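You operate a simulated robot arm through the tools that you are given. There is no shell and no other tool. Be economical: measure what you need, move in short steps, check, and stop when the job is done.

You run a simulated two-armed robot. Do the job below in one go: nothing can be reset, and whatever is moved stays where it is left.

## Task
Stack the small motor labelled "56" from the top shelf of the left rack on top of the small motor labelled "26". Push the left drawer of the left bench shut. Take the mini motor from the left bench and put it on the third shelf from the bottom of the right rack. Fetch the pen and set it on the silver tin. Pick up the white bottle labelled "Gear oil" from the left bench with one hand, pass it to the other hand and put it in the inside of the sealer. Open the left drawer of the right bench, press the hold button of the teal meter to switch it on and shut the drawer again. Do these in any order. Set down upright: white bottle.

The check looks at the end state, three seconds after you hand in, the way a careful person would. Anything else that was tipped, shoved, dropped, spilled or broken makes it a failure.

## Robot
Two 7-joint arms with fingered hands on one trunk, on a base that drives. Base frame: it is fixed to the floor where the robot stands at the start and does not move with it; the origin is under the middle of the robot, x ahead of it, y to its left, z up; the surface under the hand at the start is at about z = 1.06. Units: m, degrees, N and s.
The left shoulder is at the start at [0.06, 0.166, 0.976], the right one opposite. With the tool pointing down near the work surface each hand reaches from about 0.1 to 0.82 m from the robot's upright axis, wherever it stands, measured 20 degrees to its own side. Places, roughly: hold button of the teal meter [-4.2, -2.5, 0.6]; inside of the sealer (25x25 cm) [-3.4, 1.2, 0.82]; left drawer of the left bench [-1.9, -2.2, 0.6]; left drawer of the right bench [-4.3, -2.4, 0.6]; mini motor [-2, -2.25, 0.75]; pen [-2.25, -2.75, 0.75]; small motor [0.75, 0, 1]; third shelf of the right rack [0.7, -1.4, 1.1]; tin [-2.75, -2.75, 0.75]; white bottle [-2.5, -2.5, 0.75]. Payload 5 kg a hand.
Tool frame (each hand has its own): the origin (TCP) lies between the finger pads and is the grasp point; the fingertips stand 0.032 m ahead of it; z points along the fingers, y is the line along which they close. Largest opening 0.16 m; the body of the gripper starts 0.089 m behind the TCP. The gripper is a hand of 3 fingers: y runs from the thumb to the fingers, the wrist lies at [0, 0, -0.267] in the tool frame.
Orientation is that of the tool frame in the base frame, as a unit quaternion [x, y, z, w]. With the fingers straight down and closing along the base's y, the tool's x points along the base's -x, its y along +y and its z along -z.

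## Interface
- The arms move only by the tool step_arm. It takes "left_targets", "right_targets" or both (then of equal length, played together; a hand with none holds still); each is a list of rows, each a list of 6 numbers: the turn, a rotation vector about the tool's x, y, z in units of 6 degrees (1.0 is 6 degrees), then the shift along the tool's x, y, z in units of 20 mm (1.0 is 20 mm). In form: [[rx, ry, rz, x, y, z], ...]. A call has 1 to 20 rows; each row shifts and turns the commanded pose from where the row before left it, along the tool's axes as they then stand. A call with a number of a shift or a turn outside -1 to 1 is refused whole. A row lasts 0.2 s, in which the tool goes at most 0.05 m and 8.6 degrees; a call with a longer step from one row to the next is refused whole. Where a pose cannot be reached the arm comes as near as it can. A force on the tool above 40 N (or 10 N above the force at the start of the call, whichever is more), or a blocked arm, ends the call early, and 0.2 s more pass. In this call time passes only in rows, and 0.2 s behind the last. The reply holds the time, the measured pose of the TCP, the force on the tool along the base axes, the opening and the grip force, in the units named above and with some noise, with the torque about the TCP (base axes, N m) and any sound that the robot's microphone picked up.
- Cameras (640 x 400 px; columns grow to the right, rows downward): "scene" is now at [0.0597, -0.0082, 1.6443]; the picture's right is [-0.09, -1.00, 0.00], its down [-0.46, 0.04, -0.88] and it looks along [0.88, -0.08, -0.47] (base axes); focal length 292 px, centre (320, 200). "left" rides on the left gripper at [-0.065, -0.004, -0.116] in its tool frame; the picture's right is [0.06, -1.00, 0.00], its down [0.87, 0.05, -0.49] and it looks along [0.49, 0.03, 0.87] (tool axes); focal length 261 px, centre (320, 200). "right" rides on the right gripper at [0.065, -0.004, -0.116] in its tool frame; the picture's right is [0.06, 1.00, 0.00], its down [-0.87, 0.05, -0.49] and it looks along [-0.49, 0.03, 0.87] (tool axes); focal length 261 px, centre (320, 200). There is no depth. A picture from a camera that has moved, and an enlarged one, comes with that camera's place and axes in the base frame and with its lens.
- get_image(camera): a new picture of that camera. No time passes.
- move_column(by): slides the trunk up (or, below 0, down) by that many m; the arms and the scene camera ride with it, the base frame stays. It gives what a move gives, with no picture.
- drive_base(legs): drives the robot by 1 to 6 legs, each [ahead, turn to the left] in m and degrees, along the robot's own axes; the way and the turn of a leg run together, so that a leg with both is an arc; at most 1.5 m and 180 degrees a leg. The arms and the cameras ride along, it lands a little off, and it stops where it bumps. It gives what a move gives.
- finger_targets(finger1, finger2, thumb_bend, hand): sets how far each is bent, from 0 (flat) to 1 (curled in); at 0.3 the hand is open as for a grip, at 0.7 the pads meet at the TCP. One left out holds its place. A second passes; each finger stops where it meets its share of the squeeze, and holds until it gets a number again. It is the only way to open and close the hand. It gives what a move gives, with no picture; readings hold the bend of each and the force on the fingers (four entries, about 0 where the hand has none), thumb and palm.
- head_to(pan, tilt): turns the head with the scene camera to pan (to the left, within 86 degrees either way) and tilt (down, from -29 to 69), counted from straight ahead of the robot. It gives what a move gives.
- zoom(camera, box): a new picture of the part [left, top, right, bottom] of that camera's present view, enlarged. No time passes.
- hand_in(): hands the job in; it is judged then, once.

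Go step by step. Nothing tells you exact positions but the pictures and the camera data: compare them with the known pose of the tool, close in by small moves and look again before you grip or let go. The budget is 196 turns and 172 pictures, counting those below and the enlarged ones. Unless the task says otherwise, let go and move clear before handing in, and close with one line.

The tools are called after "Emit:" as name(argument=value, ...) on one line, values as JSON. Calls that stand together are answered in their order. step_arm: Moves the arms, as the interface text tells. Its arguments: {"type":"object","properties":{"left_targets":{"type":"array","items":{"type":"array","items":{"type":"number"}}},"right_targets":{"type":"array","items":{"type":"array","items":{"type":"number"}}}},"required":[]} The other tools are called the same way: move_column (by) slides the trunk up or down; finger_targets (finger1, finger2, thumb_bend, hand) moves the fingers one by one; drive_base (legs) drives the base; head_to (pan, tilt) turns the head that bears the scene camera; get_image (camera) takes a picture; zoom (camera, box) takes an enlarged picture of a part of a camera's view; hand_in () hands the job in.

At the start:

```text
clock: 0.0
left_position: [0.4593, 0.2696, 1.4179]
left_orientation: [0.0, 1.0, -0.001, 0.0]
left_force: [0.6, 1.1, -0.3]
left_torque: [0.03, 0.0, 0.01]
left_opening: 0.16
left_grip_force: 0.0
left_shape: jaw
left_bend: [0.3, 0.3, 0.3]
left_finger forces: [0.0, 0.1, 0.0, 0.0, 0.0, 0.0]
right_position: [0.4982, -0.1862, 1.3791]
right_orientation: [0.001, 1.0, 0.002, 0.0]
right_force: [0.0, 0.3, 0.2]
right_torque: [-0.01, -0.01, -0.03]
right_opening: 0.1597
right_grip_force: 0.0
right_shape: jaw
right_bend: [0.3, 0.3, 0.3]
right_finger forces: [0.0, 0.0, 0.0, 0.0, 0.0, 0.1]
trunk travel left (down, up): [-0.525, 0.065]
robot x, y, heading: [-0.0002, -0.0005, -0.3]
head pan, tilt: [-5.4, 27.8]
```

scene: 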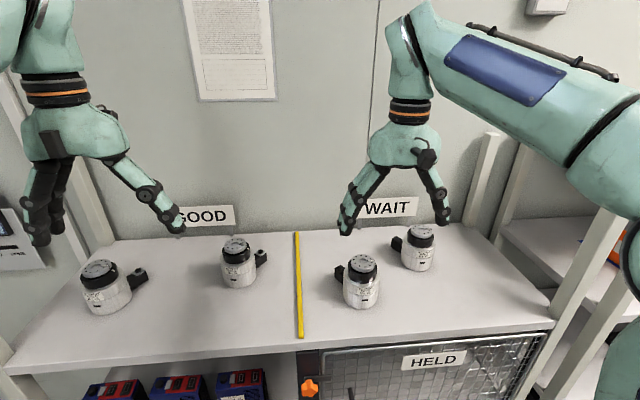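
right: 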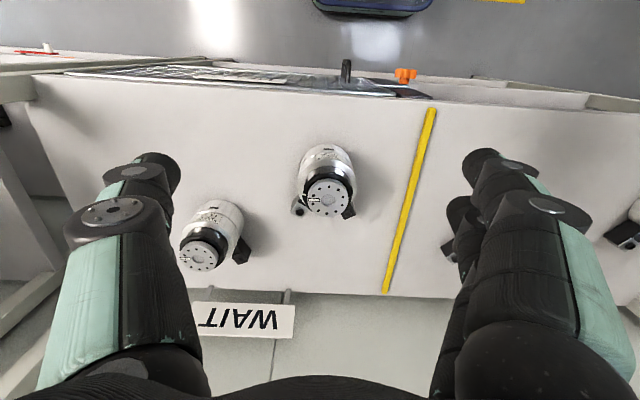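
left: 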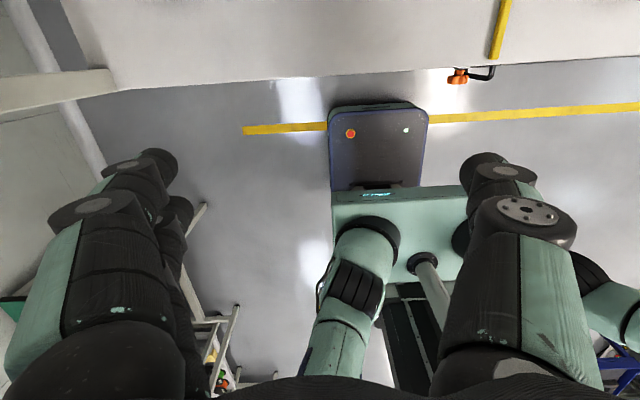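

I see four small motors on the shelf ahead; I need to read their labels first, so I'll zoom in.

Emit:
zoom(camera="scene", box=[70, 220, 290, 330])

Emit:
zoom(camera="scene", box=[310, 210, 470, 310])

```text
2.91 times, centred on (180, 275) of scene
camera zoom: at [0.0597, -0.0082, 1.6443], right [-0.09, -1.0, 0.0], down [-0.46, 0.04, -0.88], along [0.88, -0.08, -0.47], focal length 848 px, centre (727, -18)
```

zoom: 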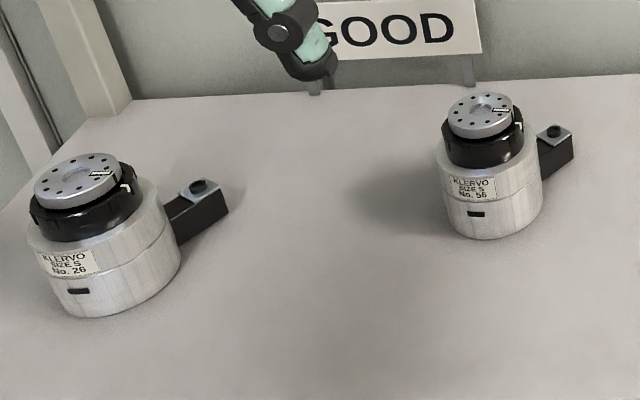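

```text
4.00 times, centred on (390, 260) of scene
camera zoom: at [0.0597, -0.0082, 1.6443], right [-0.09, -1.0, 0.0], down [-0.46, 0.04, -0.88], along [0.88, -0.08, -0.47], focal length 1167 px, centre (40, -40)
```

zoom: 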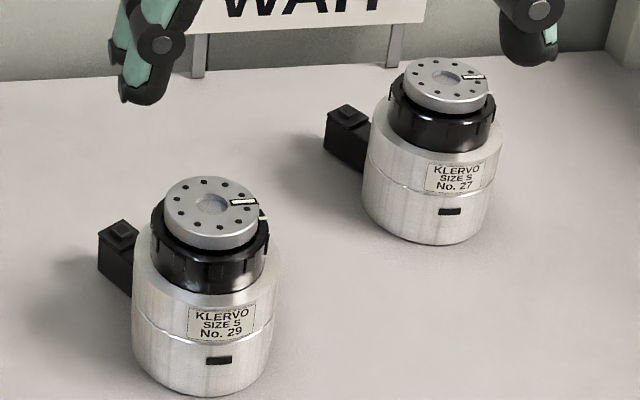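

Motor 26 is at about (0.64, 0.48) and motor 56 at about (0.70, 0.163), with its connector pointing to about -60°. I'll bring the left hand above 56 and turn it so it closes across the connector.

Emit:
step_arm(left_targets=[[0, 0, 0, -1, -0.446, 0.49], [0, 0, 0, -1, -0.446, 0.49], [0, 0, 0, -1, -0.446, 0.49], [0, 0, 0, -1, -0.446, 0.49], [0, 0, 0, -1, -0.446, 0.49], [0, 0, 0, -1, -0.446, 0.49], [0, 0, 0, -1, -0.446, 0.49], [0, 0, 0, -1, -0.446, 0.49], [0, 0, 0, -1, -0.446, 0.49], [0, 0, 0, -1, -0.446, 0.49], [0, 0, 0, -1, -0.446, 0.49], [0, 0, 0, -1, -0.446, 0.49], [0, 0, 1, 0, 0, 0], [0, 0, 1, 0, 0, 0], [0, 0, 1, 0, 0, 0], [0, 0, 1, 0, 0, 0], [0, 0, 1, 0, 0, 0], [0, 0, 1, 0, 0, 0], [0, 0, 1, 0, 0, 0], [0, 0, 1, 0, 0, 0]])

Emit:
get_image(camera="left")

Emit:
get_image(camera="scene")

```text
clock: 4.2
left_position: [0.6832, 0.1664, 1.3008]
left_orientation: [0.407, 0.913, -0.001, 0.001]
left_force: [-0.2, -0.2, 0.1]
left_torque: [-0.01, -0.03, 0.02]
left_opening: 0.1598
left_grip_force: 0.1
left_shape: jaw
left_bend: [0.3, 0.3, 0.3]
left_finger forces: [0.0, 0.0, 0.1, 0.1, 0.1, 0.1]
left hand out of reach, approached as far as the arm can: row 12
right_position: [0.499, -0.1868, 1.3793]
right_orientation: [0.0, 1.0, 0.001, 0.0]
right_force: [0.0, -0.3, 0.8]
right_torque: [-0.01, 0.01, 0.01]
right_opening: 0.1601
right_grip_force: 0.0
right_shape: jaw
right_bend: [0.3, 0.3, 0.3]
right_finger forces: [0.1, 0.1, 0.0, 0.0, 0.0, 0.0]
trunk travel left (down, up): [-0.525, 0.065]
robot x, y, heading: [-0.0002, 0.0019, 0.1]
head pan, tilt: [-5.4, 27.8]
```

```text
166 pictures are left
camera left: at [0.7236, 0.1152, 1.4155], right [-0.78, -0.62, 0.0], down [-0.54, 0.68, 0.49], along [-0.3, 0.38, -0.87], focal length 261 px, centre (320, 200)
```

left: 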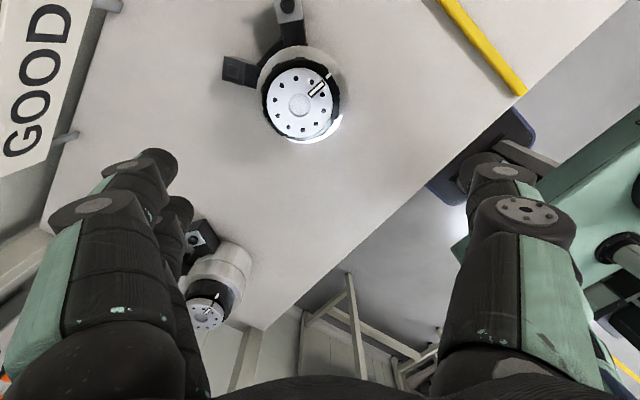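

```text
165 pictures are left
camera scene: at [0.0597, -0.0083, 1.6443], right [-0.09, -1.0, 0.0], down [-0.46, 0.04, -0.88], along [0.88, -0.08, -0.47], focal length 292 px, centre (320, 200)
```

scene: 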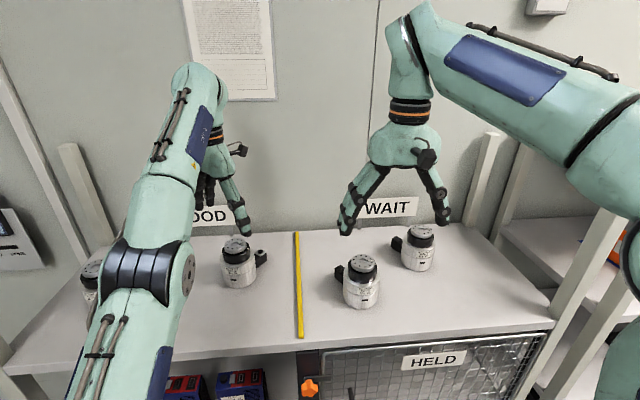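

Emit:
zoom(camera="left", box=[200, 0, 400, 160])

Emit:
zoom(camera="left", box=[160, 200, 300, 340])

Emit:
zoom(camera="right", box=[160, 130, 400, 280])

```text
2.50 times, centred on (300, 80) of left
camera zoom: at [0.7236, 0.1152, 1.4155], right [-0.78, -0.62, 0.0], down [-0.54, 0.68, 0.49], along [-0.3, 0.38, -0.87], focal length 652 px, centre (370, 500)
```

zoom: 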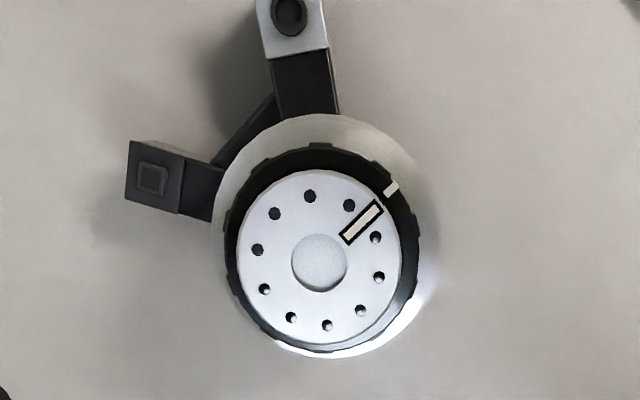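

```text
2.86 times, centred on (230, 270) of left
camera zoom: at [0.7236, 0.1152, 1.4155], right [-0.78, -0.62, 0.0], down [-0.54, 0.68, 0.49], along [-0.3, 0.38, -0.87], focal length 745 px, centre (577, 0)
```

zoom: 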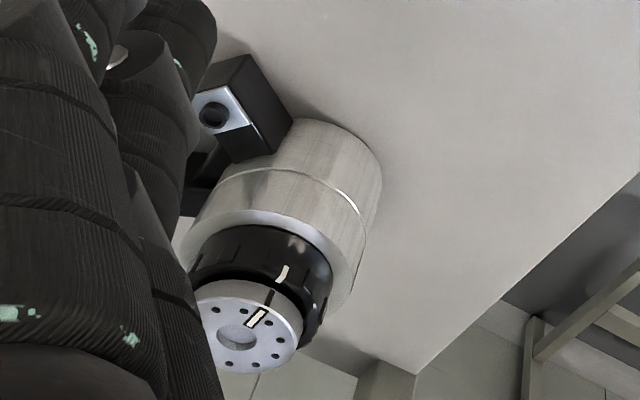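

```text
2.67 times, centred on (280, 205) of right
camera zoom: at [0.4326, -0.1898, 1.4954], right [-0.06, 1.0, 0.0], down [0.87, 0.05, 0.49], along [0.49, 0.03, -0.87], focal length 695 px, centre (427, 187)
```

zoom: 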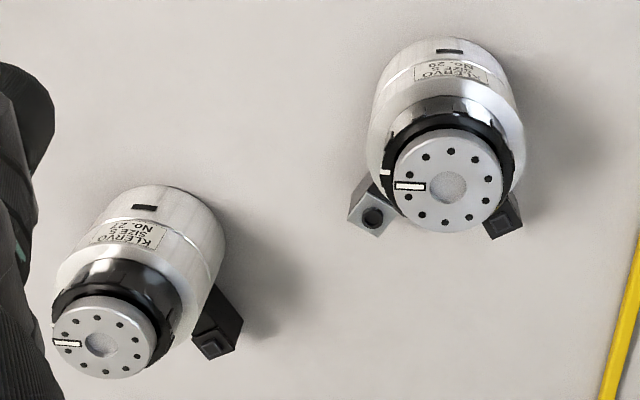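

The connectors sit at about -48° and +22°, so a near-original yaw (fingers to +y, thumb to -y) is clear of both. I'll raise the trunk for reach, turn back and come closer over 56.

Emit:
move_column(by=0.06)

Emit:
step_arm(left_targets=[[0, 0, -0.9, 0, 0, 0], [0, 0, -0.9, 0, 0, 0], [0, 0, -0.9, 0, 0, 0], [0, 0, -0.9, 0, 0, 0], [0, 0, -0.9, 0, 0, 0], [0, 0, -0.9, 0, 0, 0], [0, 0, -0.9, 0, 0, 0], [0, 0, -0.9, 0, 0, 0], [0, 0, 0, 0, 0, 1], [0, 0, 0, 0, 0, 1], [0, 0, 0, 0, 0, 1], [0, 0, 0, -0.75, -0.15, 1], [0, 0, 0, -0.75, -0.15, 1], [0, 0, 0, 0, 0, 1]])

Emit:
get_image(camera="left")

```text
clock: 5.2
left_position: [0.6831, 0.1665, 1.3605]
left_orientation: [0.407, 0.914, 0.0, 0.0]
left_force: [0.3, 0.6, 0.6]
left_torque: [0.0, 0.02, 0.01]
left_opening: 0.1599
left_grip_force: 0.0
left_shape: jaw
left_bend: [0.3, 0.3, 0.3]
left_finger forces: [0.0, 0.1, 0.0, 0.0, 0.0, 0.1]
right_position: [0.4991, -0.1856, 1.4379]
right_orientation: [0.0, 1.0, 0.001, 0.0]
right_force: [0.0, -0.2, -0.1]
right_torque: [-0.02, 0.02, 0.0]
right_opening: 0.1598
right_grip_force: 0.2
right_shape: jaw
right_bend: [0.3, 0.3, 0.3]
right_finger forces: [0.1, 0.0, 0.0, 0.1, 0.0, 0.0]
trunk travel left (down, up): [-0.585, 0.005]
robot x, y, heading: [0.002, 0.0, 0.1]
head pan, tilt: [-5.4, 27.8]
```

```text
clock: 8.2
left_position: [0.7124, 0.1561, 1.2394]
left_orientation: [0.041, 0.999, -0.001, 0.0]
left_force: [1.3, -0.4, 0.3]
left_torque: [0.03, 0.06, -0.02]
left_opening: 0.1599
left_grip_force: 0.1
left_shape: jaw
left_bend: [0.3, 0.3, 0.3]
left_finger forces: [0.1, 0.0, 0.1, 0.1, 0.0, 0.1]
right_position: [0.4984, -0.1856, 1.4386]
right_orientation: [0.001, 1.0, 0.001, 0.0]
right_force: [0.6, 0.4, -0.4]
right_torque: [-0.02, -0.02, 0.02]
right_opening: 0.16
right_grip_force: 0.1
right_shape: jaw
right_bend: [0.3, 0.3, 0.3]
right_finger forces: [0.0, 0.0, 0.0, 0.0, 0.1, 0.1]
trunk travel left (down, up): [-0.585, 0.005]
robot x, y, heading: [-0.0004, 0.0012, -0.0]
head pan, tilt: [-5.4, 27.8]
```

```text
161 pictures are left
camera left: at [0.7768, 0.1471, 1.3546], right [-0.14, -0.99, 0.0], down [-0.86, 0.13, 0.49], along [-0.48, 0.07, -0.87], focal length 261 px, centre (320, 200)
```

left: 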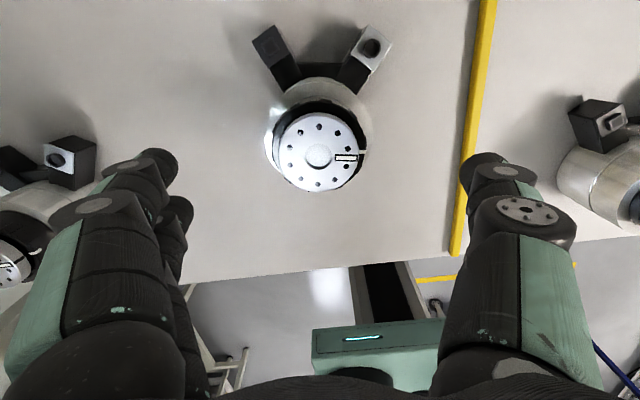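

The flange centre is at (0.717, 0.156), nearly below the TCP. Lowering to grip height around the silver body.

Emit:
step_arm(left_targets=[[0, 0, 0, -0.2, 0, 1], [0, 0, 0, 0, 0, 1], [0, 0, 0, 0, 0, 1], [0, 0, 0, 0, 0, 1], [0, 0, 0, 0, 0, 1], [0, 0, 0, 0, 0, 1], [0, 0, 0, 0, 0, 0.6]])

Emit:
get_image(camera="left")

Emit:
zoom(camera="scene", box=[60, 200, 300, 350])

```text
clock: 9.8
left_position: [0.7153, 0.1567, 1.108]
left_orientation: [0.041, 0.999, -0.001, 0.002]
left_force: [-0.7, -0.6, -0.2]
left_torque: [0.0, 0.01, 0.01]
left_opening: 0.1597
left_grip_force: 0.0
left_shape: jaw
left_bend: [0.3, 0.3, 0.3]
left_finger forces: [0.0, 0.1, 0.0, 0.1, 0.0, 0.0]
right_position: [0.4983, -0.1856, 1.4391]
right_orientation: [0.001, 1.0, 0.001, 0.0]
right_force: [-0.1, -0.1, -1.0]
right_torque: [0.0, 0.02, -0.01]
right_opening: 0.16
right_grip_force: 0.1
right_shape: jaw
right_bend: [0.3, 0.3, 0.3]
right_finger forces: [0.1, 0.0, 0.0, 0.1, 0.0, 0.0]
trunk travel left (down, up): [-0.585, 0.005]
robot x, y, heading: [-0.0013, 0.0032, -0.2]
head pan, tilt: [-5.4, 27.8]
```

```text
160 pictures are left
camera left: at [0.7802, 0.147, 1.223], right [-0.14, -0.99, 0.0], down [-0.86, 0.13, 0.49], along [-0.49, 0.07, -0.87], focal length 261 px, centre (320, 200)
```

left: 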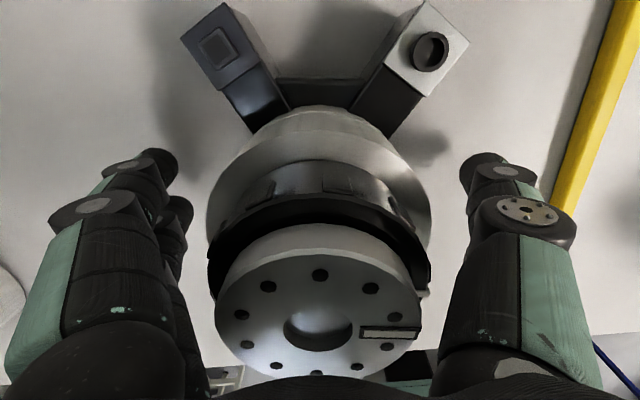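

```text
2.67 times, centred on (180, 275) of scene
camera zoom: at [0.0599, -0.0082, 1.7043], right [-0.09, -1.0, 0.0], down [-0.47, 0.04, -0.88], along [0.88, -0.08, -0.47], focal length 778 px, centre (693, 0)
```

zoom: 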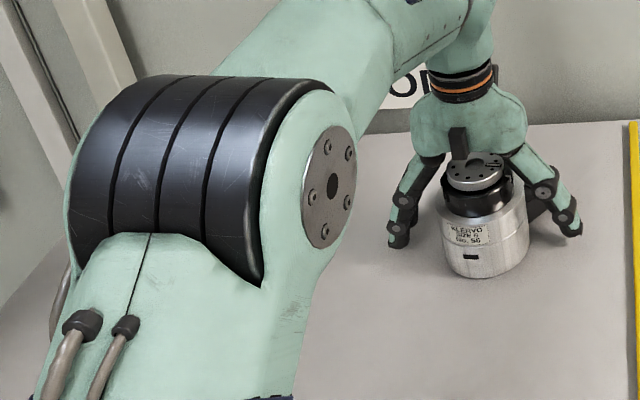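

The motor sits centred between thumb and fingers. Closing.

Emit:
finger_targets(hand="left", finger1=0.7, finger2=0.7, thumb_bend=0.7)

Emit:
get_image(camera="left")

```text
clock: 10.8
left_position: [0.7146, 0.1546, 1.1088]
left_orientation: [0.042, 0.999, 0.0, 0.001]
left_force: [-0.5, -3.1, 0.1]
left_torque: [0.3, 0.0, 0.01]
left_opening: 0.0909
left_grip_force: 20.8
left_shape: fingers
left_bend: [0.49, 0.48, 0.54]
left_finger forces: [9.4, 9.6, 0.0, 0.1, 22.6, 0.0]
right_position: [0.4982, -0.1851, 1.4397]
right_orientation: [0.0, 1.0, 0.001, 0.001]
right_force: [-0.4, -0.1, -0.3]
right_torque: [-0.02, -0.03, 0.02]
right_opening: 0.16
right_grip_force: 0.2
right_shape: jaw
right_bend: [0.3, 0.3, 0.3]
right_finger forces: [0.0, 0.0, 0.1, 0.0, 0.0, 0.0]
trunk travel left (down, up): [-0.585, 0.005]
robot x, y, heading: [-0.0012, -0.0009, -0.0]
head pan, tilt: [-5.4, 27.8]
```

```text
158 pictures are left
camera left: at [0.7801, 0.1459, 1.2231], right [-0.15, -0.99, 0.0], down [-0.86, 0.13, 0.49], along [-0.49, 0.07, -0.87], focal length 261 px, centre (320, 200)
```

left: 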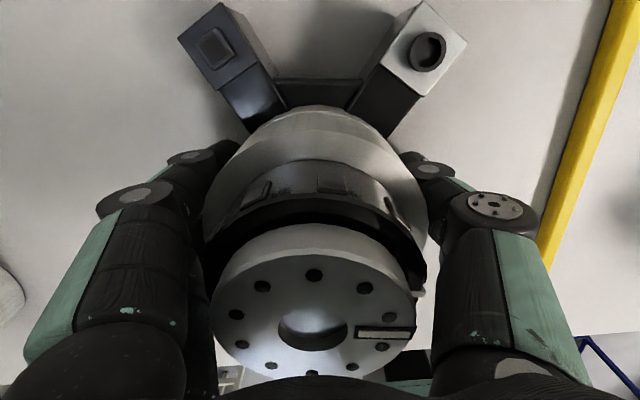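

Grip holds at about 0.091 m. Lifting straight up 0.16 m.

Emit:
step_arm(left_targets=[[0, 0, 0, 0, 0, -0.5], [0, 0, 0, 0, 0, -1], [0, 0, 0, 0, 0, -1], [0, 0, 0, 0, 0, -1], [0, 0, 0, 0, 0, -1], [0, 0, 0, 0, 0, -1], [0, 0, 0, 0, 0, -1], [0, 0, 0, 0, 0, -1], [0, 0, 0, 0, 0, -1], [0, 0, 0, 0, 0, -0.5]])

Emit:
get_image(camera="scene")

Emit:
get_image(camera="left")

```text
clock: 13.0
left_position: [0.718, 0.1573, 1.2881]
left_orientation: [0.042, 0.999, -0.001, 0.0]
left_force: [-0.5, -0.2, -14.6]
left_torque: [-0.02, 0.07, -0.01]
left_opening: 0.0913
left_grip_force: 19.5
left_shape: fingers
left_bend: [0.48, 0.47, 0.55]
left_finger forces: [9.7, 10.2, 0.0, 0.0, 19.4, 0.0]
right_position: [0.4996, -0.1855, 1.4382]
right_orientation: [0.001, 1.0, 0.001, 0.0]
right_force: [0.8, 0.8, 0.1]
right_torque: [-0.03, -0.02, 0.01]
right_opening: 0.1601
right_grip_force: 0.0
right_shape: jaw
right_bend: [0.3, 0.3, 0.3]
right_finger forces: [0.0, 0.0, 0.1, 0.0, 0.0, 0.0]
trunk travel left (down, up): [-0.585, 0.005]
robot x, y, heading: [0.0004, 0.0015, 0.1]
head pan, tilt: [-5.4, 27.8]
```

```text
157 pictures are left
camera scene: at [0.061, -0.0081, 1.7042], right [-0.09, -1.0, 0.0], down [-0.47, 0.04, -0.88], along [0.88, -0.08, -0.47], focal length 292 px, centre (320, 200)
```

scene: 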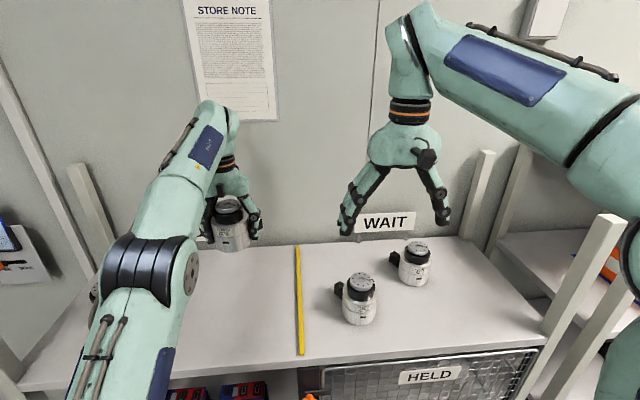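

```text
156 pictures are left
camera left: at [0.7825, 0.148, 1.4024], right [-0.15, -0.99, 0.0], down [-0.86, 0.13, 0.49], along [-0.49, 0.07, -0.87], focal length 261 px, centre (320, 200)
```

left: 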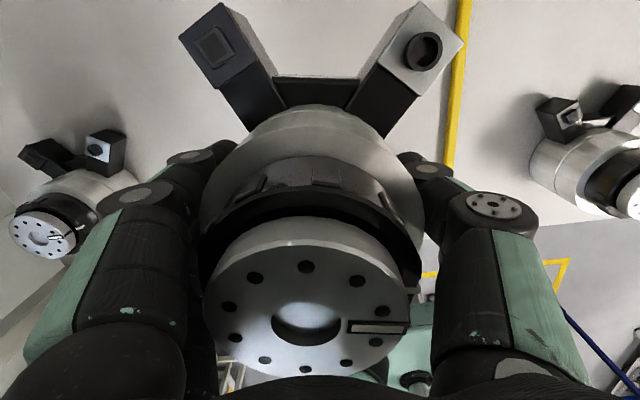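

The motor is held firmly (about 1.5 kg). I'll move most of the way toward motor 26 and look again to refine its position.

Emit:
step_arm(left_targets=[[0, 0, 0, 0.35, 0.6, 0], [0, 0, 0, 0.35, 0.97, 0], [0, 0, 0, 0.35, 0.97, 0], [0, 0, 0, 0.35, 0.97, 0], [0, 0, 0, 0.35, 0.97, 0], [0, 0, 0, 0.35, 0.97, 0], [0, 0, 0, 0.35, 0.97, 0], [0, 0, 0, 0.35, 0.6, 0]])

Emit:
head_to(pan=30, tilt=35)

Emit:
get_image(camera="scene")

Emit:
get_image(camera="left")

```text
clock: 14.8
left_position: [0.6716, 0.3008, 1.2888]
left_orientation: [0.041, 0.999, -0.001, 0.001]
left_force: [0.2, 0.6, -15.1]
left_torque: [-0.03, 0.11, 0.03]
left_opening: 0.091
left_grip_force: 19.8
left_shape: fingers
left_bend: [0.48, 0.47, 0.55]
left_finger forces: [9.8, 10.2, 0.0, 0.0, 19.4, 0.0]
right_position: [0.4999, -0.1839, 1.4376]
right_orientation: [0.002, 1.0, 0.001, 0.0]
right_force: [-0.4, -0.8, 0.3]
right_torque: [-0.02, 0.04, 0.0]
right_opening: 0.1601
right_grip_force: 0.1
right_shape: jaw
right_bend: [0.3, 0.3, 0.3]
right_finger forces: [0.0, 0.1, 0.1, 0.1, 0.1, 0.0]
trunk travel left (down, up): [-0.585, 0.005]
robot x, y, heading: [-0.0003, 0.0018, 0.0]
head pan, tilt: [-5.4, 27.8]
```

```text
clock: 15.8
left_position: [0.6728, 0.3011, 1.2875]
left_orientation: [0.042, 0.999, -0.001, 0.0]
left_force: [0.6, -0.3, -15.1]
left_torque: [-0.02, 0.07, 0.01]
left_opening: 0.091
left_grip_force: 19.7
left_shape: fingers
left_bend: [0.48, 0.47, 0.55]
left_finger forces: [9.8, 10.3, 0.0, 0.1, 19.4, 0.0]
right_position: [0.4992, -0.1847, 1.4387]
right_orientation: [0.001, 1.0, 0.001, 0.0]
right_force: [0.4, 0.2, -0.2]
right_torque: [-0.01, 0.02, 0.0]
right_opening: 0.1598
right_grip_force: 0.0
right_shape: jaw
right_bend: [0.3, 0.3, 0.3]
right_finger forces: [0.0, 0.1, 0.0, 0.0, 0.0, 0.0]
trunk travel left (down, up): [-0.585, 0.005]
robot x, y, heading: [-0.0029, -0.0037, 0.1]
head pan, tilt: [30.0, 35.0]
```

```text
155 pictures are left
camera scene: at [0.0466, 0.0449, 1.693], right [0.5, -0.87, 0.0], down [-0.5, -0.29, -0.82], along [0.71, 0.41, -0.57], focal length 292 px, centre (320, 200)
```

scene: 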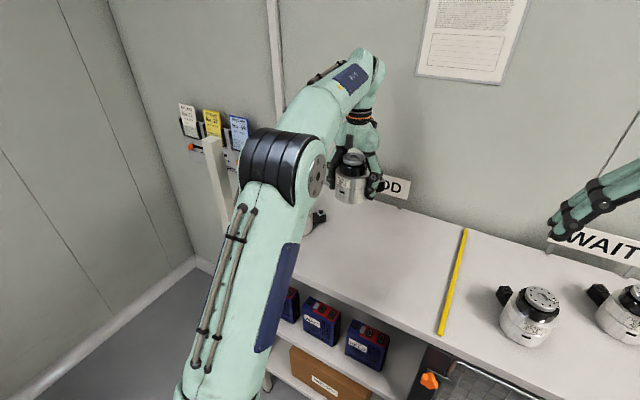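

```text
154 pictures are left
camera left: at [0.7374, 0.2912, 1.4029], right [-0.14, -0.99, 0.0], down [-0.86, 0.13, 0.49], along [-0.49, 0.07, -0.87], focal length 261 px, centre (320, 200)
```

left: 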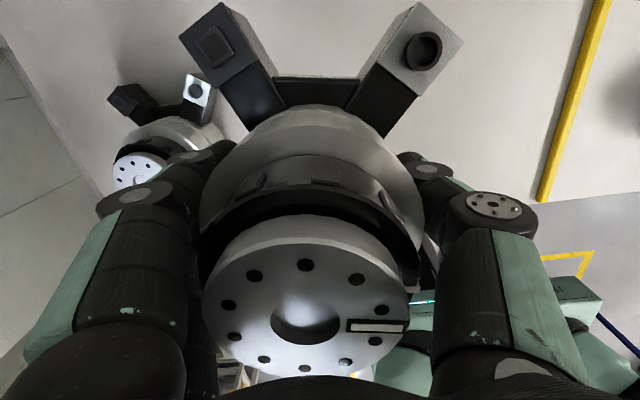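

Emit:
zoom(camera="left", box=[90, 60, 250, 220])

Emit:
zoom(camera="left", box=[180, 180, 440, 400])

```text
2.50 times, centred on (170, 140) of left
camera zoom: at [0.7374, 0.2912, 1.4029], right [-0.14, -0.99, 0.0], down [-0.86, 0.13, 0.49], along [-0.49, 0.07, -0.87], focal length 652 px, centre (695, 350)
```

zoom: 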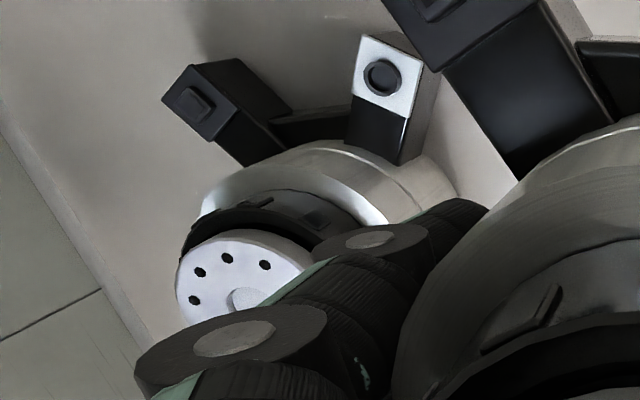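

```text
1.82 times, centred on (310, 290) of left
camera zoom: at [0.7374, 0.2912, 1.4029], right [-0.14, -0.99, 0.0], down [-0.86, 0.13, 0.49], along [-0.49, 0.07, -0.87], focal length 474 px, centre (338, 36)
```

zoom: 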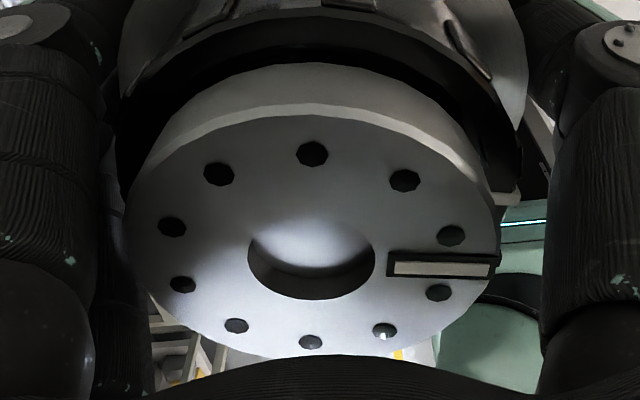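

Motor 26's axis triangulates to about (0.650, 0.476). I'll move 56 directly above it and check from the head camera.

Emit:
step_arm(left_targets=[[0, 0, 0, 0.2, 0.7, 0], [0, 0, 0, 0.2, 0.97, 0], [0, 0, 0, 0.2, 0.97, 0], [0, 0, 0, 0.2, 0.97, 0], [0, 0, 0, 0.2, 0.97, 0], [0, 0, 0, 0.2, 0.97, 0], [0, 0, 0, 0.2, 0.97, 0], [0, 0, 0, 0.25, 0.97, 0], [0, 0, 0, 0.2, 0.95, 0]])

Emit:
get_image(camera="scene")

Emit:
get_image(camera="left")

```text
clock: 17.8
left_position: [0.6493, 0.4746, 1.2871]
left_orientation: [0.042, 0.999, -0.002, -0.001]
left_force: [-0.8, 0.4, -14.3]
left_torque: [-0.01, 0.11, -0.01]
left_opening: 0.091
left_grip_force: 20.0
left_shape: fingers
left_bend: [0.48, 0.47, 0.55]
left_finger forces: [10.0, 10.1, 0.0, 0.0, 19.3, 0.1]
right_position: [0.5001, -0.1828, 1.4383]
right_orientation: [0.0, 1.0, -0.001, 0.0]
right_force: [-0.6, 0.2, 0.1]
right_torque: [-0.04, -0.01, 0.0]
right_opening: 0.1598
right_grip_force: 0.0
right_shape: jaw
right_bend: [0.3, 0.3, 0.3]
right_finger forces: [0.1, 0.0, 0.1, 0.0, 0.1, 0.0]
trunk travel left (down, up): [-0.585, 0.005]
robot x, y, heading: [-0.0001, -0.0017, 0.0]
head pan, tilt: [30.0, 35.0]
```

```text
151 pictures are left
camera scene: at [0.0465, 0.0465, 1.6929], right [0.5, -0.87, 0.0], down [-0.5, -0.29, -0.82], along [0.71, 0.41, -0.57], focal length 292 px, centre (320, 200)
```

scene: 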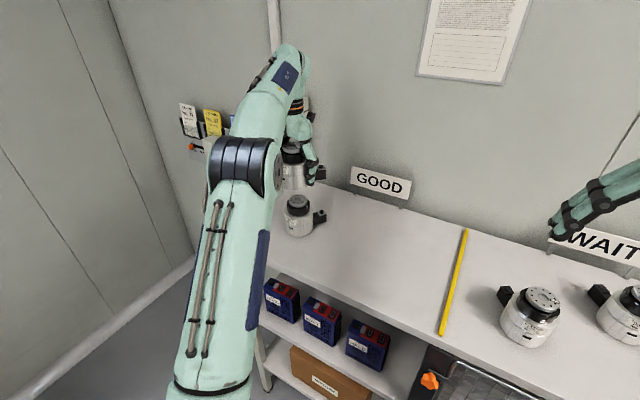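

```text
150 pictures are left
camera left: at [0.7151, 0.4666, 1.4023], right [-0.15, -0.99, 0.0], down [-0.86, 0.13, 0.49], along [-0.49, 0.07, -0.87], focal length 261 px, centre (320, 200)
```

left: 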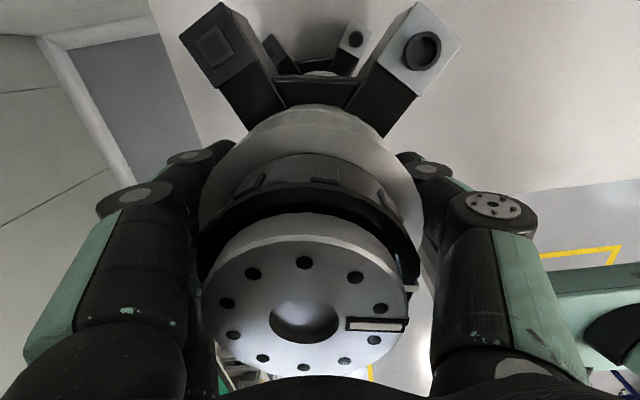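

Emit:
zoom(camera="scene", box=[260, 120, 340, 250])

Emit:
zoom(camera="left", box=[240, 0, 400, 120])

```text
3.08 times, centred on (300, 185) of scene
camera zoom: at [0.0465, 0.0465, 1.6929], right [0.5, -0.87, 0.0], down [-0.5, -0.29, -0.82], along [0.71, 0.41, -0.57], focal length 897 px, centre (382, 246)
```

zoom: 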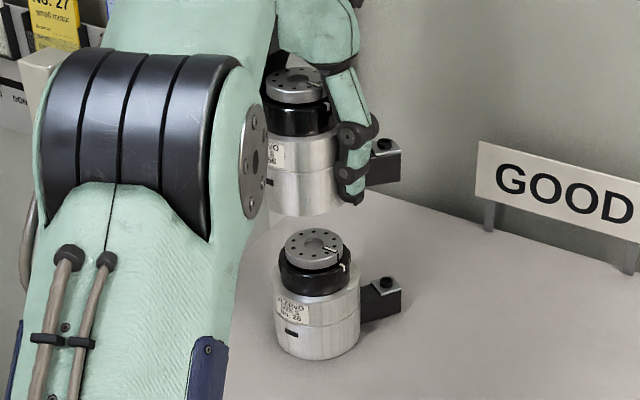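

```text
3.33 times, centred on (320, 60) of left
camera zoom: at [0.7151, 0.4666, 1.4023], right [-0.15, -0.99, 0.0], down [-0.86, 0.13, 0.49], along [-0.49, 0.07, -0.87], focal length 869 px, centre (320, 667)
```

zoom: 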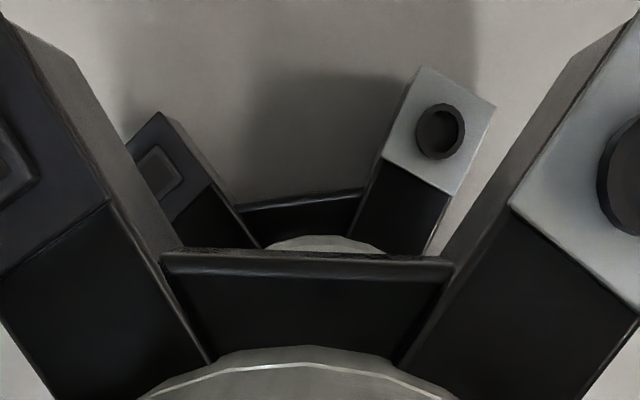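

Cross-checking views puts 26's axis at about (0.657, 0.473), so I'll shift by a few mm, level slightly and lower most of the 66 mm gap.

Emit:
step_arm(left_targets=[[-0.2, 0, 0, -0.31, -0.15, 0.3], [0, 0, 0, 0, 0, 0.7], [0, 0, 0, 0, 0, 0.7], [0, 0, 0, 0, 0, 0.7]])

Emit:
zoom(camera="scene", box=[270, 130, 350, 250])

Emit:
get_image(camera="left")

```text
clock: 18.8
left_position: [0.6566, 0.4726, 1.2386]
left_orientation: [0.043, 0.999, 0.009, 0.002]
left_force: [-0.7, -0.3, -15.2]
left_torque: [-0.05, 0.11, -0.01]
left_opening: 0.091
left_grip_force: 19.8
left_shape: fingers
left_bend: [0.48, 0.47, 0.55]
left_finger forces: [10.0, 10.2, 0.1, 0.0, 19.4, 0.0]
right_position: [0.4993, -0.1841, 1.4394]
right_orientation: [0.001, 1.0, 0.001, 0.0]
right_force: [-1.4, 0.9, 0.2]
right_torque: [0.0, 0.02, 0.0]
right_opening: 0.16
right_grip_force: 0.0
right_shape: jaw
right_bend: [0.3, 0.3, 0.3]
right_finger forces: [0.0, 0.0, 0.1, 0.0, 0.1, 0.0]
trunk travel left (down, up): [-0.585, 0.005]
robot x, y, heading: [-0.005, 0.0019, -0.1]
head pan, tilt: [30.0, 35.0]
```

```text
3.33 times, centred on (310, 190) of scene
camera zoom: at [0.0465, 0.0457, 1.6929], right [0.5, -0.87, 0.0], down [-0.5, -0.29, -0.82], along [0.71, 0.41, -0.57], focal length 972 px, centre (353, 233)
```

zoom: 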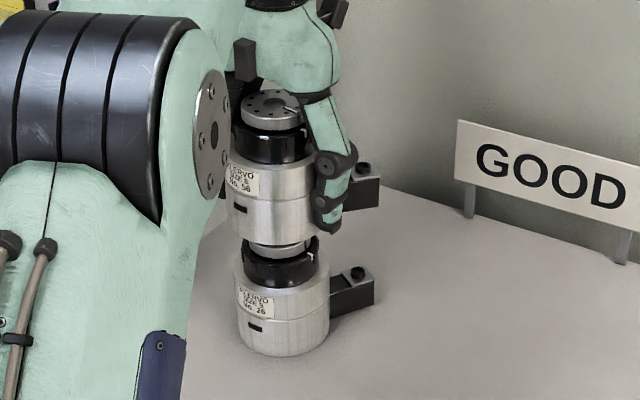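

```text
146 pictures are left
camera left: at [0.7209, 0.4601, 1.3541], right [-0.14, -0.99, -0.02], down [-0.86, 0.12, 0.49], along [-0.48, 0.09, -0.87], focal length 261 px, centre (320, 200)
```

left: 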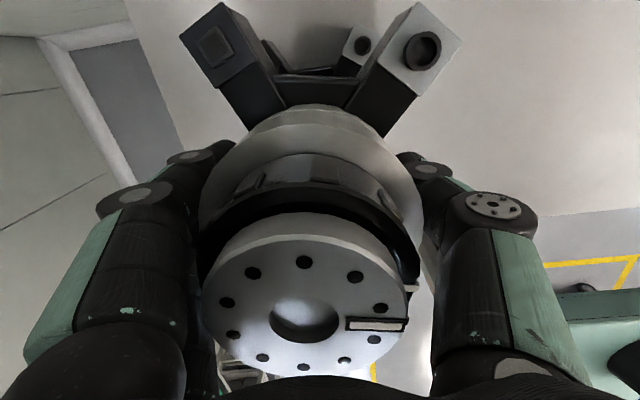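

The two are aligned within a few mm; small trim and lower the remaining ~17 mm carefully.

Emit:
step_arm(left_targets=[[0, 0, 0, 0.04, -0.12, 0.25], [0, 0, 0, 0, 0, 0.2], [0, 0, 0, 0, 0, 0.15]])

Emit:
zoom(camera="scene", box=[270, 140, 350, 240])

```text
clock: 19.6
left_position: [0.6553, 0.4694, 1.2271]
left_orientation: [0.042, 0.999, 0.009, 0.002]
left_force: [0.3, 0.5, -13.0]
left_torque: [0.01, 0.02, -0.03]
left_opening: 0.0912
left_grip_force: 19.2
left_shape: fingers
left_bend: [0.48, 0.47, 0.55]
left_finger forces: [9.9, 10.1, 0.0, 0.1, 19.4, 0.1]
right_position: [0.4989, -0.1849, 1.4393]
right_orientation: [0.0, 1.0, 0.001, 0.0]
right_force: [0.4, -0.4, -0.9]
right_torque: [0.01, 0.01, 0.01]
right_opening: 0.16
right_grip_force: 0.1
right_shape: jaw
right_bend: [0.3, 0.3, 0.3]
right_finger forces: [0.0, 0.0, 0.1, 0.1, 0.0, 0.0]
trunk travel left (down, up): [-0.585, 0.005]
robot x, y, heading: [0.0003, -0.0014, -0.2]
head pan, tilt: [30.0, 35.0]
```

```text
4.00 times, centred on (310, 190) of scene
camera zoom: at [0.0462, 0.0453, 1.693], right [0.5, -0.87, 0.0], down [-0.5, -0.29, -0.82], along [0.71, 0.41, -0.57], focal length 1167 px, centre (360, 240)
```

zoom: 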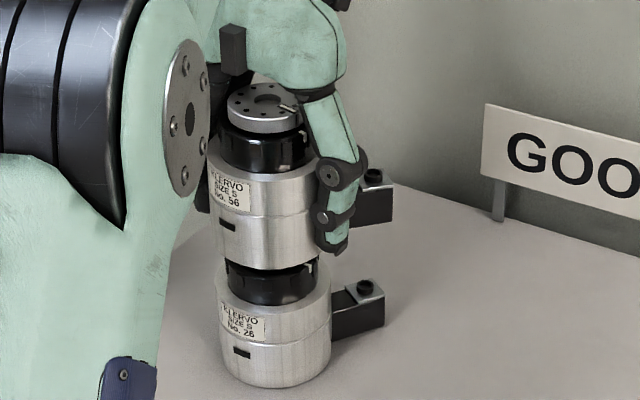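

Aligned laterally. Lowering in 2 mm steps to feel contact.

Emit:
step_arm(left_targets=[[0, 0, 0, 0, 0, 0.1], [0, 0, 0, 0, 0, 0.1], [0, 0, 0, 0, 0, 0.05]])

```text
clock: 20.4
left_position: [0.6549, 0.4682, 1.2252]
left_orientation: [0.042, 0.999, 0.01, 0.004]
left_force: [0.7, 0.8, 12.8]
left_torque: [-0.33, -0.05, 0.0]
left_opening: 0.0908
left_grip_force: 20.8
left_shape: fingers
left_bend: [0.48, 0.47, 0.56]
left_finger forces: [10.8, 10.8, 0.1, 0.0, 20.5, 0.0]
right_position: [0.4966, -0.1852, 1.4391]
right_orientation: [0.001, 1.0, 0.001, 0.0]
right_force: [0.0, -0.2, 0.0]
right_torque: [0.01, 0.0, -0.03]
right_opening: 0.16
right_grip_force: 0.0
right_shape: jaw
right_bend: [0.3, 0.3, 0.3]
right_finger forces: [0.0, 0.0, 0.0, 0.0, 0.1, 0.1]
trunk travel left (down, up): [-0.585, 0.005]
robot x, y, heading: [0.0015, 0.0007, 0.1]
head pan, tilt: [30.0, 35.0]
```

Contact is made. I'll ease off the press a little, then release gently.

Emit:
step_arm(left_targets=[[0, 0, 0, 0, 0, -0.06]])

Emit:
finger_targets(hand="left", finger1=0.43, finger2=0.43, thumb_bend=0.47)

Emit:
zoom(camera="scene", box=[270, 140, 350, 240])

Emit:
get_image(camera="left")

```text
clock: 20.8
left_position: [0.6545, 0.4665, 1.2242]
left_orientation: [0.042, 0.999, 0.011, 0.003]
left_force: [3.2, 0.8, 14.5]
left_torque: [-0.33, -0.09, 0.05]
left_opening: 0.0909
left_grip_force: 20.9
left_shape: fingers
left_bend: [0.48, 0.47, 0.56]
left_finger forces: [10.9, 10.7, 0.1, 0.0, 20.3, 0.0]
right_position: [0.5, -0.1863, 1.4393]
right_orientation: [0.0, 1.0, 0.001, 0.0]
right_force: [0.1, 0.1, 0.6]
right_torque: [0.03, 0.01, 0.01]
right_opening: 0.16
right_grip_force: 0.1
right_shape: jaw
right_bend: [0.3, 0.3, 0.3]
right_finger forces: [0.1, 0.1, 0.0, 0.1, 0.1, 0.1]
trunk travel left (down, up): [-0.585, 0.005]
robot x, y, heading: [-0.0004, 0.0009, -0.1]
head pan, tilt: [30.0, 35.0]
```

```text
clock: 21.8
left_position: [0.6542, 0.4691, 1.2239]
left_orientation: [0.042, 0.999, 0.009, 0.001]
left_force: [-0.2, -0.1, 0.1]
left_torque: [0.01, 0.07, -0.02]
left_opening: 0.1068
left_grip_force: 0.1
left_shape: fingers
left_bend: [0.43, 0.43, 0.47]
left_finger forces: [0.1, 0.0, 0.1, 0.0, 0.0, 0.0]
right_position: [0.4982, -0.186, 1.4399]
right_orientation: [0.0, 1.0, 0.001, 0.001]
right_force: [-0.6, -0.7, 0.5]
right_torque: [0.01, 0.01, 0.01]
right_opening: 0.1601
right_grip_force: 0.1
right_shape: jaw
right_bend: [0.3, 0.3, 0.3]
right_finger forces: [0.1, 0.0, 0.1, 0.0, 0.0, 0.1]
trunk travel left (down, up): [-0.585, 0.005]
robot x, y, heading: [0.0001, 0.0011, -0.3]
head pan, tilt: [30.0, 35.0]
```

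```text
4.00 times, centred on (310, 190) of scene
camera zoom: at [0.0451, 0.0444, 1.693], right [0.5, -0.87, 0.0], down [-0.5, -0.29, -0.82], along [0.71, 0.41, -0.57], focal length 1167 px, centre (360, 240)
```

zoom: 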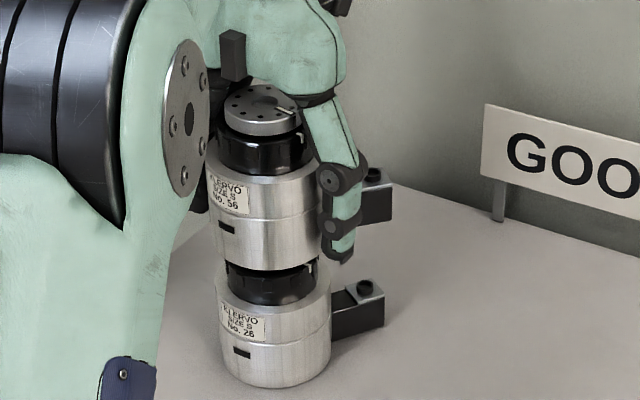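

```text
143 pictures are left
camera left: at [0.7189, 0.4571, 1.3389], right [-0.14, -0.99, -0.02], down [-0.86, 0.12, 0.49], along [-0.48, 0.09, -0.87], focal length 261 px, centre (320, 200)
```

left: 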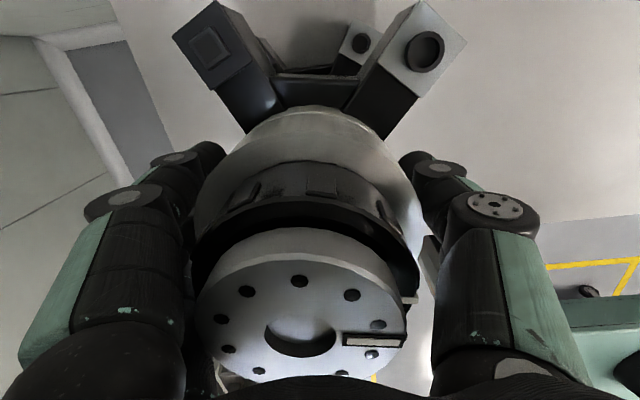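

Motor 56 stands on 26. Opening fully and rising straight up.

Emit:
finger_targets(hand="left", finger1=0.3, finger2=0.3, thumb_bend=0.3)

Emit:
step_arm(left_targets=[[0, 0, 0, 0, 0, -0.5], [0, 0, 0, 0, 0, -1], [0, 0, 0, 0, 0, -1], [0, 0, 0, 0, 0, -1], [0, 0, 0, 0, 0, -1], [0, 0, 0, 0, 0, -1], [0, 0, 0, 0, 0, -1], [0, 0, 0, 0, 0, -1]])

Emit:
get_image(camera="scene")

Emit:
get_image(camera="left")

```text
clock: 22.8
left_position: [0.654, 0.4684, 1.2244]
left_orientation: [0.042, 0.999, 0.009, 0.002]
left_force: [-0.5, 0.2, 0.5]
left_torque: [-0.01, 0.0, 0.0]
left_opening: 0.1674
left_grip_force: 0.0
left_shape: fingers
left_bend: [0.3, 0.3, 0.3]
left_finger forces: [0.0, 0.0, 0.0, 0.0, 0.1, 0.0]
right_position: [0.4986, -0.185, 1.4399]
right_orientation: [0.001, 1.0, 0.0, -0.001]
right_force: [-0.4, 0.2, -0.5]
right_torque: [0.01, -0.02, 0.0]
right_opening: 0.1599
right_grip_force: 0.0
right_shape: jaw
right_bend: [0.3, 0.3, 0.3]
right_finger forces: [0.1, 0.1, 0.0, 0.0, 0.0, 0.0]
trunk travel left (down, up): [-0.585, 0.005]
robot x, y, heading: [-0.0007, -0.0, 0.2]
head pan, tilt: [30.0, 35.0]
```

```text
clock: 24.6
left_position: [0.6539, 0.4654, 1.3438]
left_orientation: [0.042, 0.999, 0.011, 0.004]
left_force: [0.4, 0.1, -1.2]
left_torque: [0.0, -0.02, -0.01]
left_opening: 0.1682
left_grip_force: 0.0
left_shape: fingers
left_bend: [0.3, 0.3, 0.3]
left_finger forces: [0.1, 0.0, 0.1, 0.0, 0.0, 0.0]
left hand out of reach, approached as far as the arm can: row 7, 8
right_position: [0.4991, -0.1847, 1.438]
right_orientation: [0.0, 1.0, 0.0, 0.0]
right_force: [0.6, 0.3, -0.1]
right_torque: [0.02, 0.01, -0.01]
right_opening: 0.1599
right_grip_force: 0.1
right_shape: jaw
right_bend: [0.3, 0.3, 0.3]
right_finger forces: [0.0, 0.0, 0.0, 0.0, 0.0, 0.0]
trunk travel left (down, up): [-0.585, 0.005]
robot x, y, heading: [0.0003, 0.0018, -0.2]
head pan, tilt: [30.0, 35.0]
```

```text
142 pictures are left
camera scene: at [0.0455, 0.0445, 1.693], right [0.5, -0.87, 0.0], down [-0.5, -0.29, -0.82], along [0.71, 0.41, -0.57], focal length 292 px, centre (320, 200)
```

scene: 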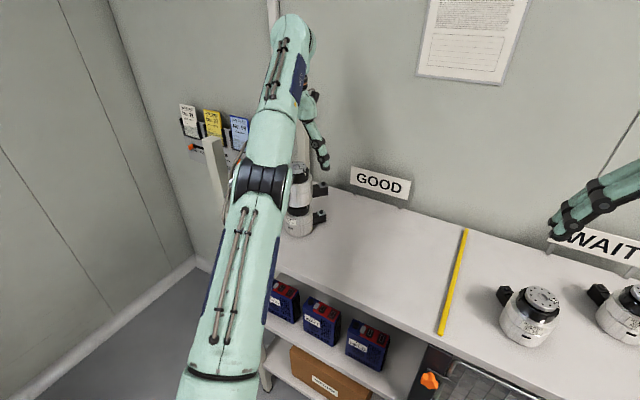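

```text
141 pictures are left
camera left: at [0.7171, 0.4545, 1.4597], right [-0.15, -0.99, -0.02], down [-0.87, 0.12, 0.49], along [-0.48, 0.09, -0.87], focal length 261 px, centre (320, 200)
```

left: 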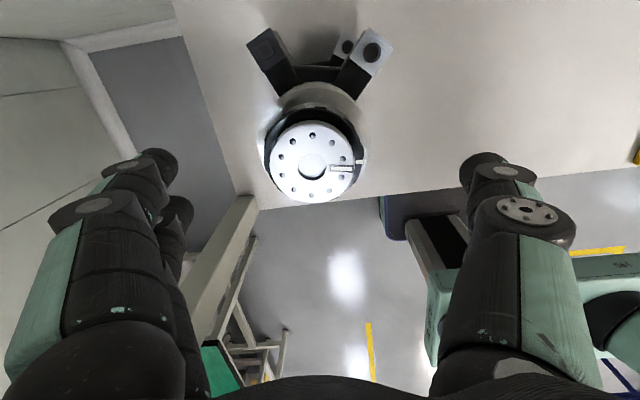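

The stack stands well. I'll draw the left arm back and pull both hands in for driving.

Emit:
step_arm(left_targets=[[0, 0, 0, 1, 0, -0.2], [0, 0, 0, 1, 0, -0.2], [0, 0, 0, 1, 0, -0.2], [0, 0, 0, 1, 0, -0.2], [0, 0, 0, 1, 0, -0.2], [0, 0, 0, 1, 0, 0], [0, 0, 0, 1, -1, 0], [0, 0, 0, 1, -1, 0], [0, 0, 0, 1, -1, 0], [0, 0, 0, 1, -1, 0], [0, 0, 0, 1, -1, 0], [0, 0, 0, 1, -1, 0], [0, 0, 0, 1, 0, 0], [0, 0, 0, 1, 0, 0], [0, 0, 0, 1, 0, 0]], right_targets=[[0, 0, 0, 1, 0, 0], [0, 0, 0, 1, 0, 0], [0, 0, 0, 1, 0, 0], [0, 0, 0, 1, 0, 0], [0, 0, 0, 1, 0, 0], [0, 0, 0, 1, 0, 0], [0, 0, 0, 0, 0, 0], [0, 0, 0, 0, 0, 0], [0, 0, 0, 0, 0, 0], [0, 0, 0, 0, 0, 0], [0, 0, 0, 0, 0, 0], [0, 0, 0, 0, 0, 0], [0, 0, 0, 0, 0, 0], [0, 0, 0, 0, 0, 0], [0, 0, 0, 0, 0, 0]])

Emit:
zoom(camera="scene", box=[200, 100, 440, 300])

Emit:
head_to(pan=-80, tilt=20)

Emit:
get_image(camera="scene")

```text
clock: 27.8
left_position: [0.3438, 0.3692, 1.3606]
left_orientation: [0.043, 0.999, 0.01, 0.001]
left_force: [0.0, -0.2, -0.4]
left_torque: [0.03, -0.01, -0.04]
left_opening: 0.1682
left_grip_force: 0.1
left_shape: fingers
left_bend: [0.3, 0.3, 0.3]
left_finger forces: [0.0, 0.0, 0.1, 0.1, 0.1, 0.0]
right_position: [0.3776, -0.1855, 1.4386]
right_orientation: [0.001, 1.0, 0.001, -0.001]
right_force: [0.1, -0.2, -0.4]
right_torque: [-0.04, -0.03, 0.0]
right_opening: 0.1598
right_grip_force: 0.0
right_shape: jaw
right_bend: [0.3, 0.3, 0.3]
right_finger forces: [0.0, 0.1, 0.0, 0.0, 0.0, 0.1]
trunk travel left (down, up): [-0.585, 0.005]
robot x, y, heading: [-0.0023, 0.0004, -0.1]
head pan, tilt: [30.0, 35.0]
```

```text
2.00 times, centred on (320, 200) of scene
camera zoom: at [0.0442, 0.0447, 1.6931], right [0.5, -0.87, 0.0], down [-0.5, -0.29, -0.82], along [0.71, 0.41, -0.57], focal length 583 px, centre (320, 200)
```

zoom: 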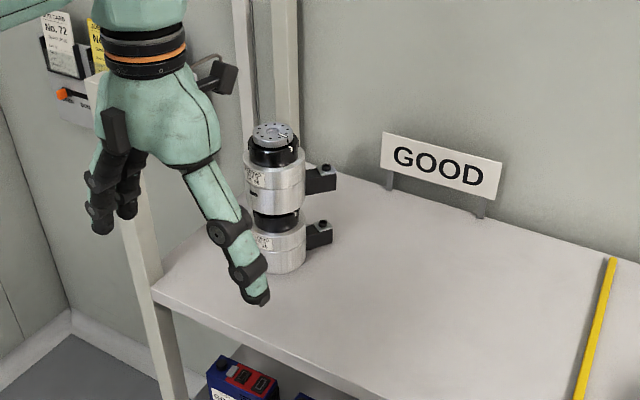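

```text
clock: 29.7
left_position: [0.3454, 0.3685, 1.3605]
left_orientation: [0.042, 0.999, 0.009, 0.002]
left_force: [0.1, 0.3, 1.0]
left_torque: [-0.05, 0.01, 0.01]
left_opening: 0.1684
left_grip_force: 0.2
left_shape: fingers
left_bend: [0.3, 0.3, 0.3]
left_finger forces: [0.0, 0.0, 0.1, 0.1, 0.0, 0.0]
right_position: [0.3782, -0.1848, 1.4384]
right_orientation: [0.0, 1.0, 0.0, 0.0]
right_force: [0.6, 0.0, 0.5]
right_torque: [0.01, -0.03, 0.02]
right_opening: 0.1599
right_grip_force: 0.1
right_shape: jaw
right_bend: [0.3, 0.3, 0.3]
right_finger forces: [0.0, 0.0, 0.0, 0.1, 0.0, 0.0]
trunk travel left (down, up): [-0.585, 0.005]
robot x, y, heading: [0.0038, 0.0003, 0.2]
head pan, tilt: [-80.0, 20.0]
```

```text
139 pictures are left
camera scene: at [-0.015, -0.0912, 1.7169], right [-0.98, -0.17, 0.0], down [-0.06, 0.34, -0.94], along [0.16, -0.93, -0.34], focal length 292 px, centre (320, 200)
```

scene: 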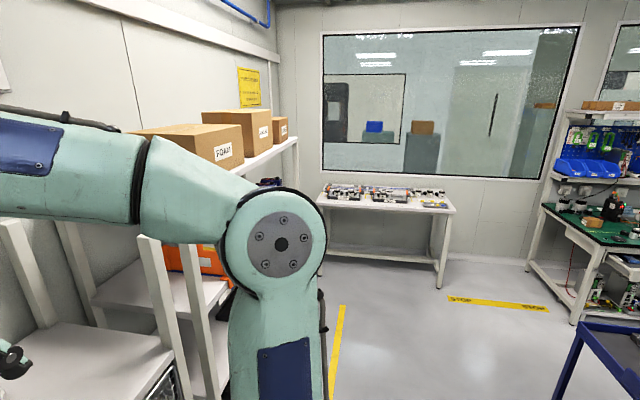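

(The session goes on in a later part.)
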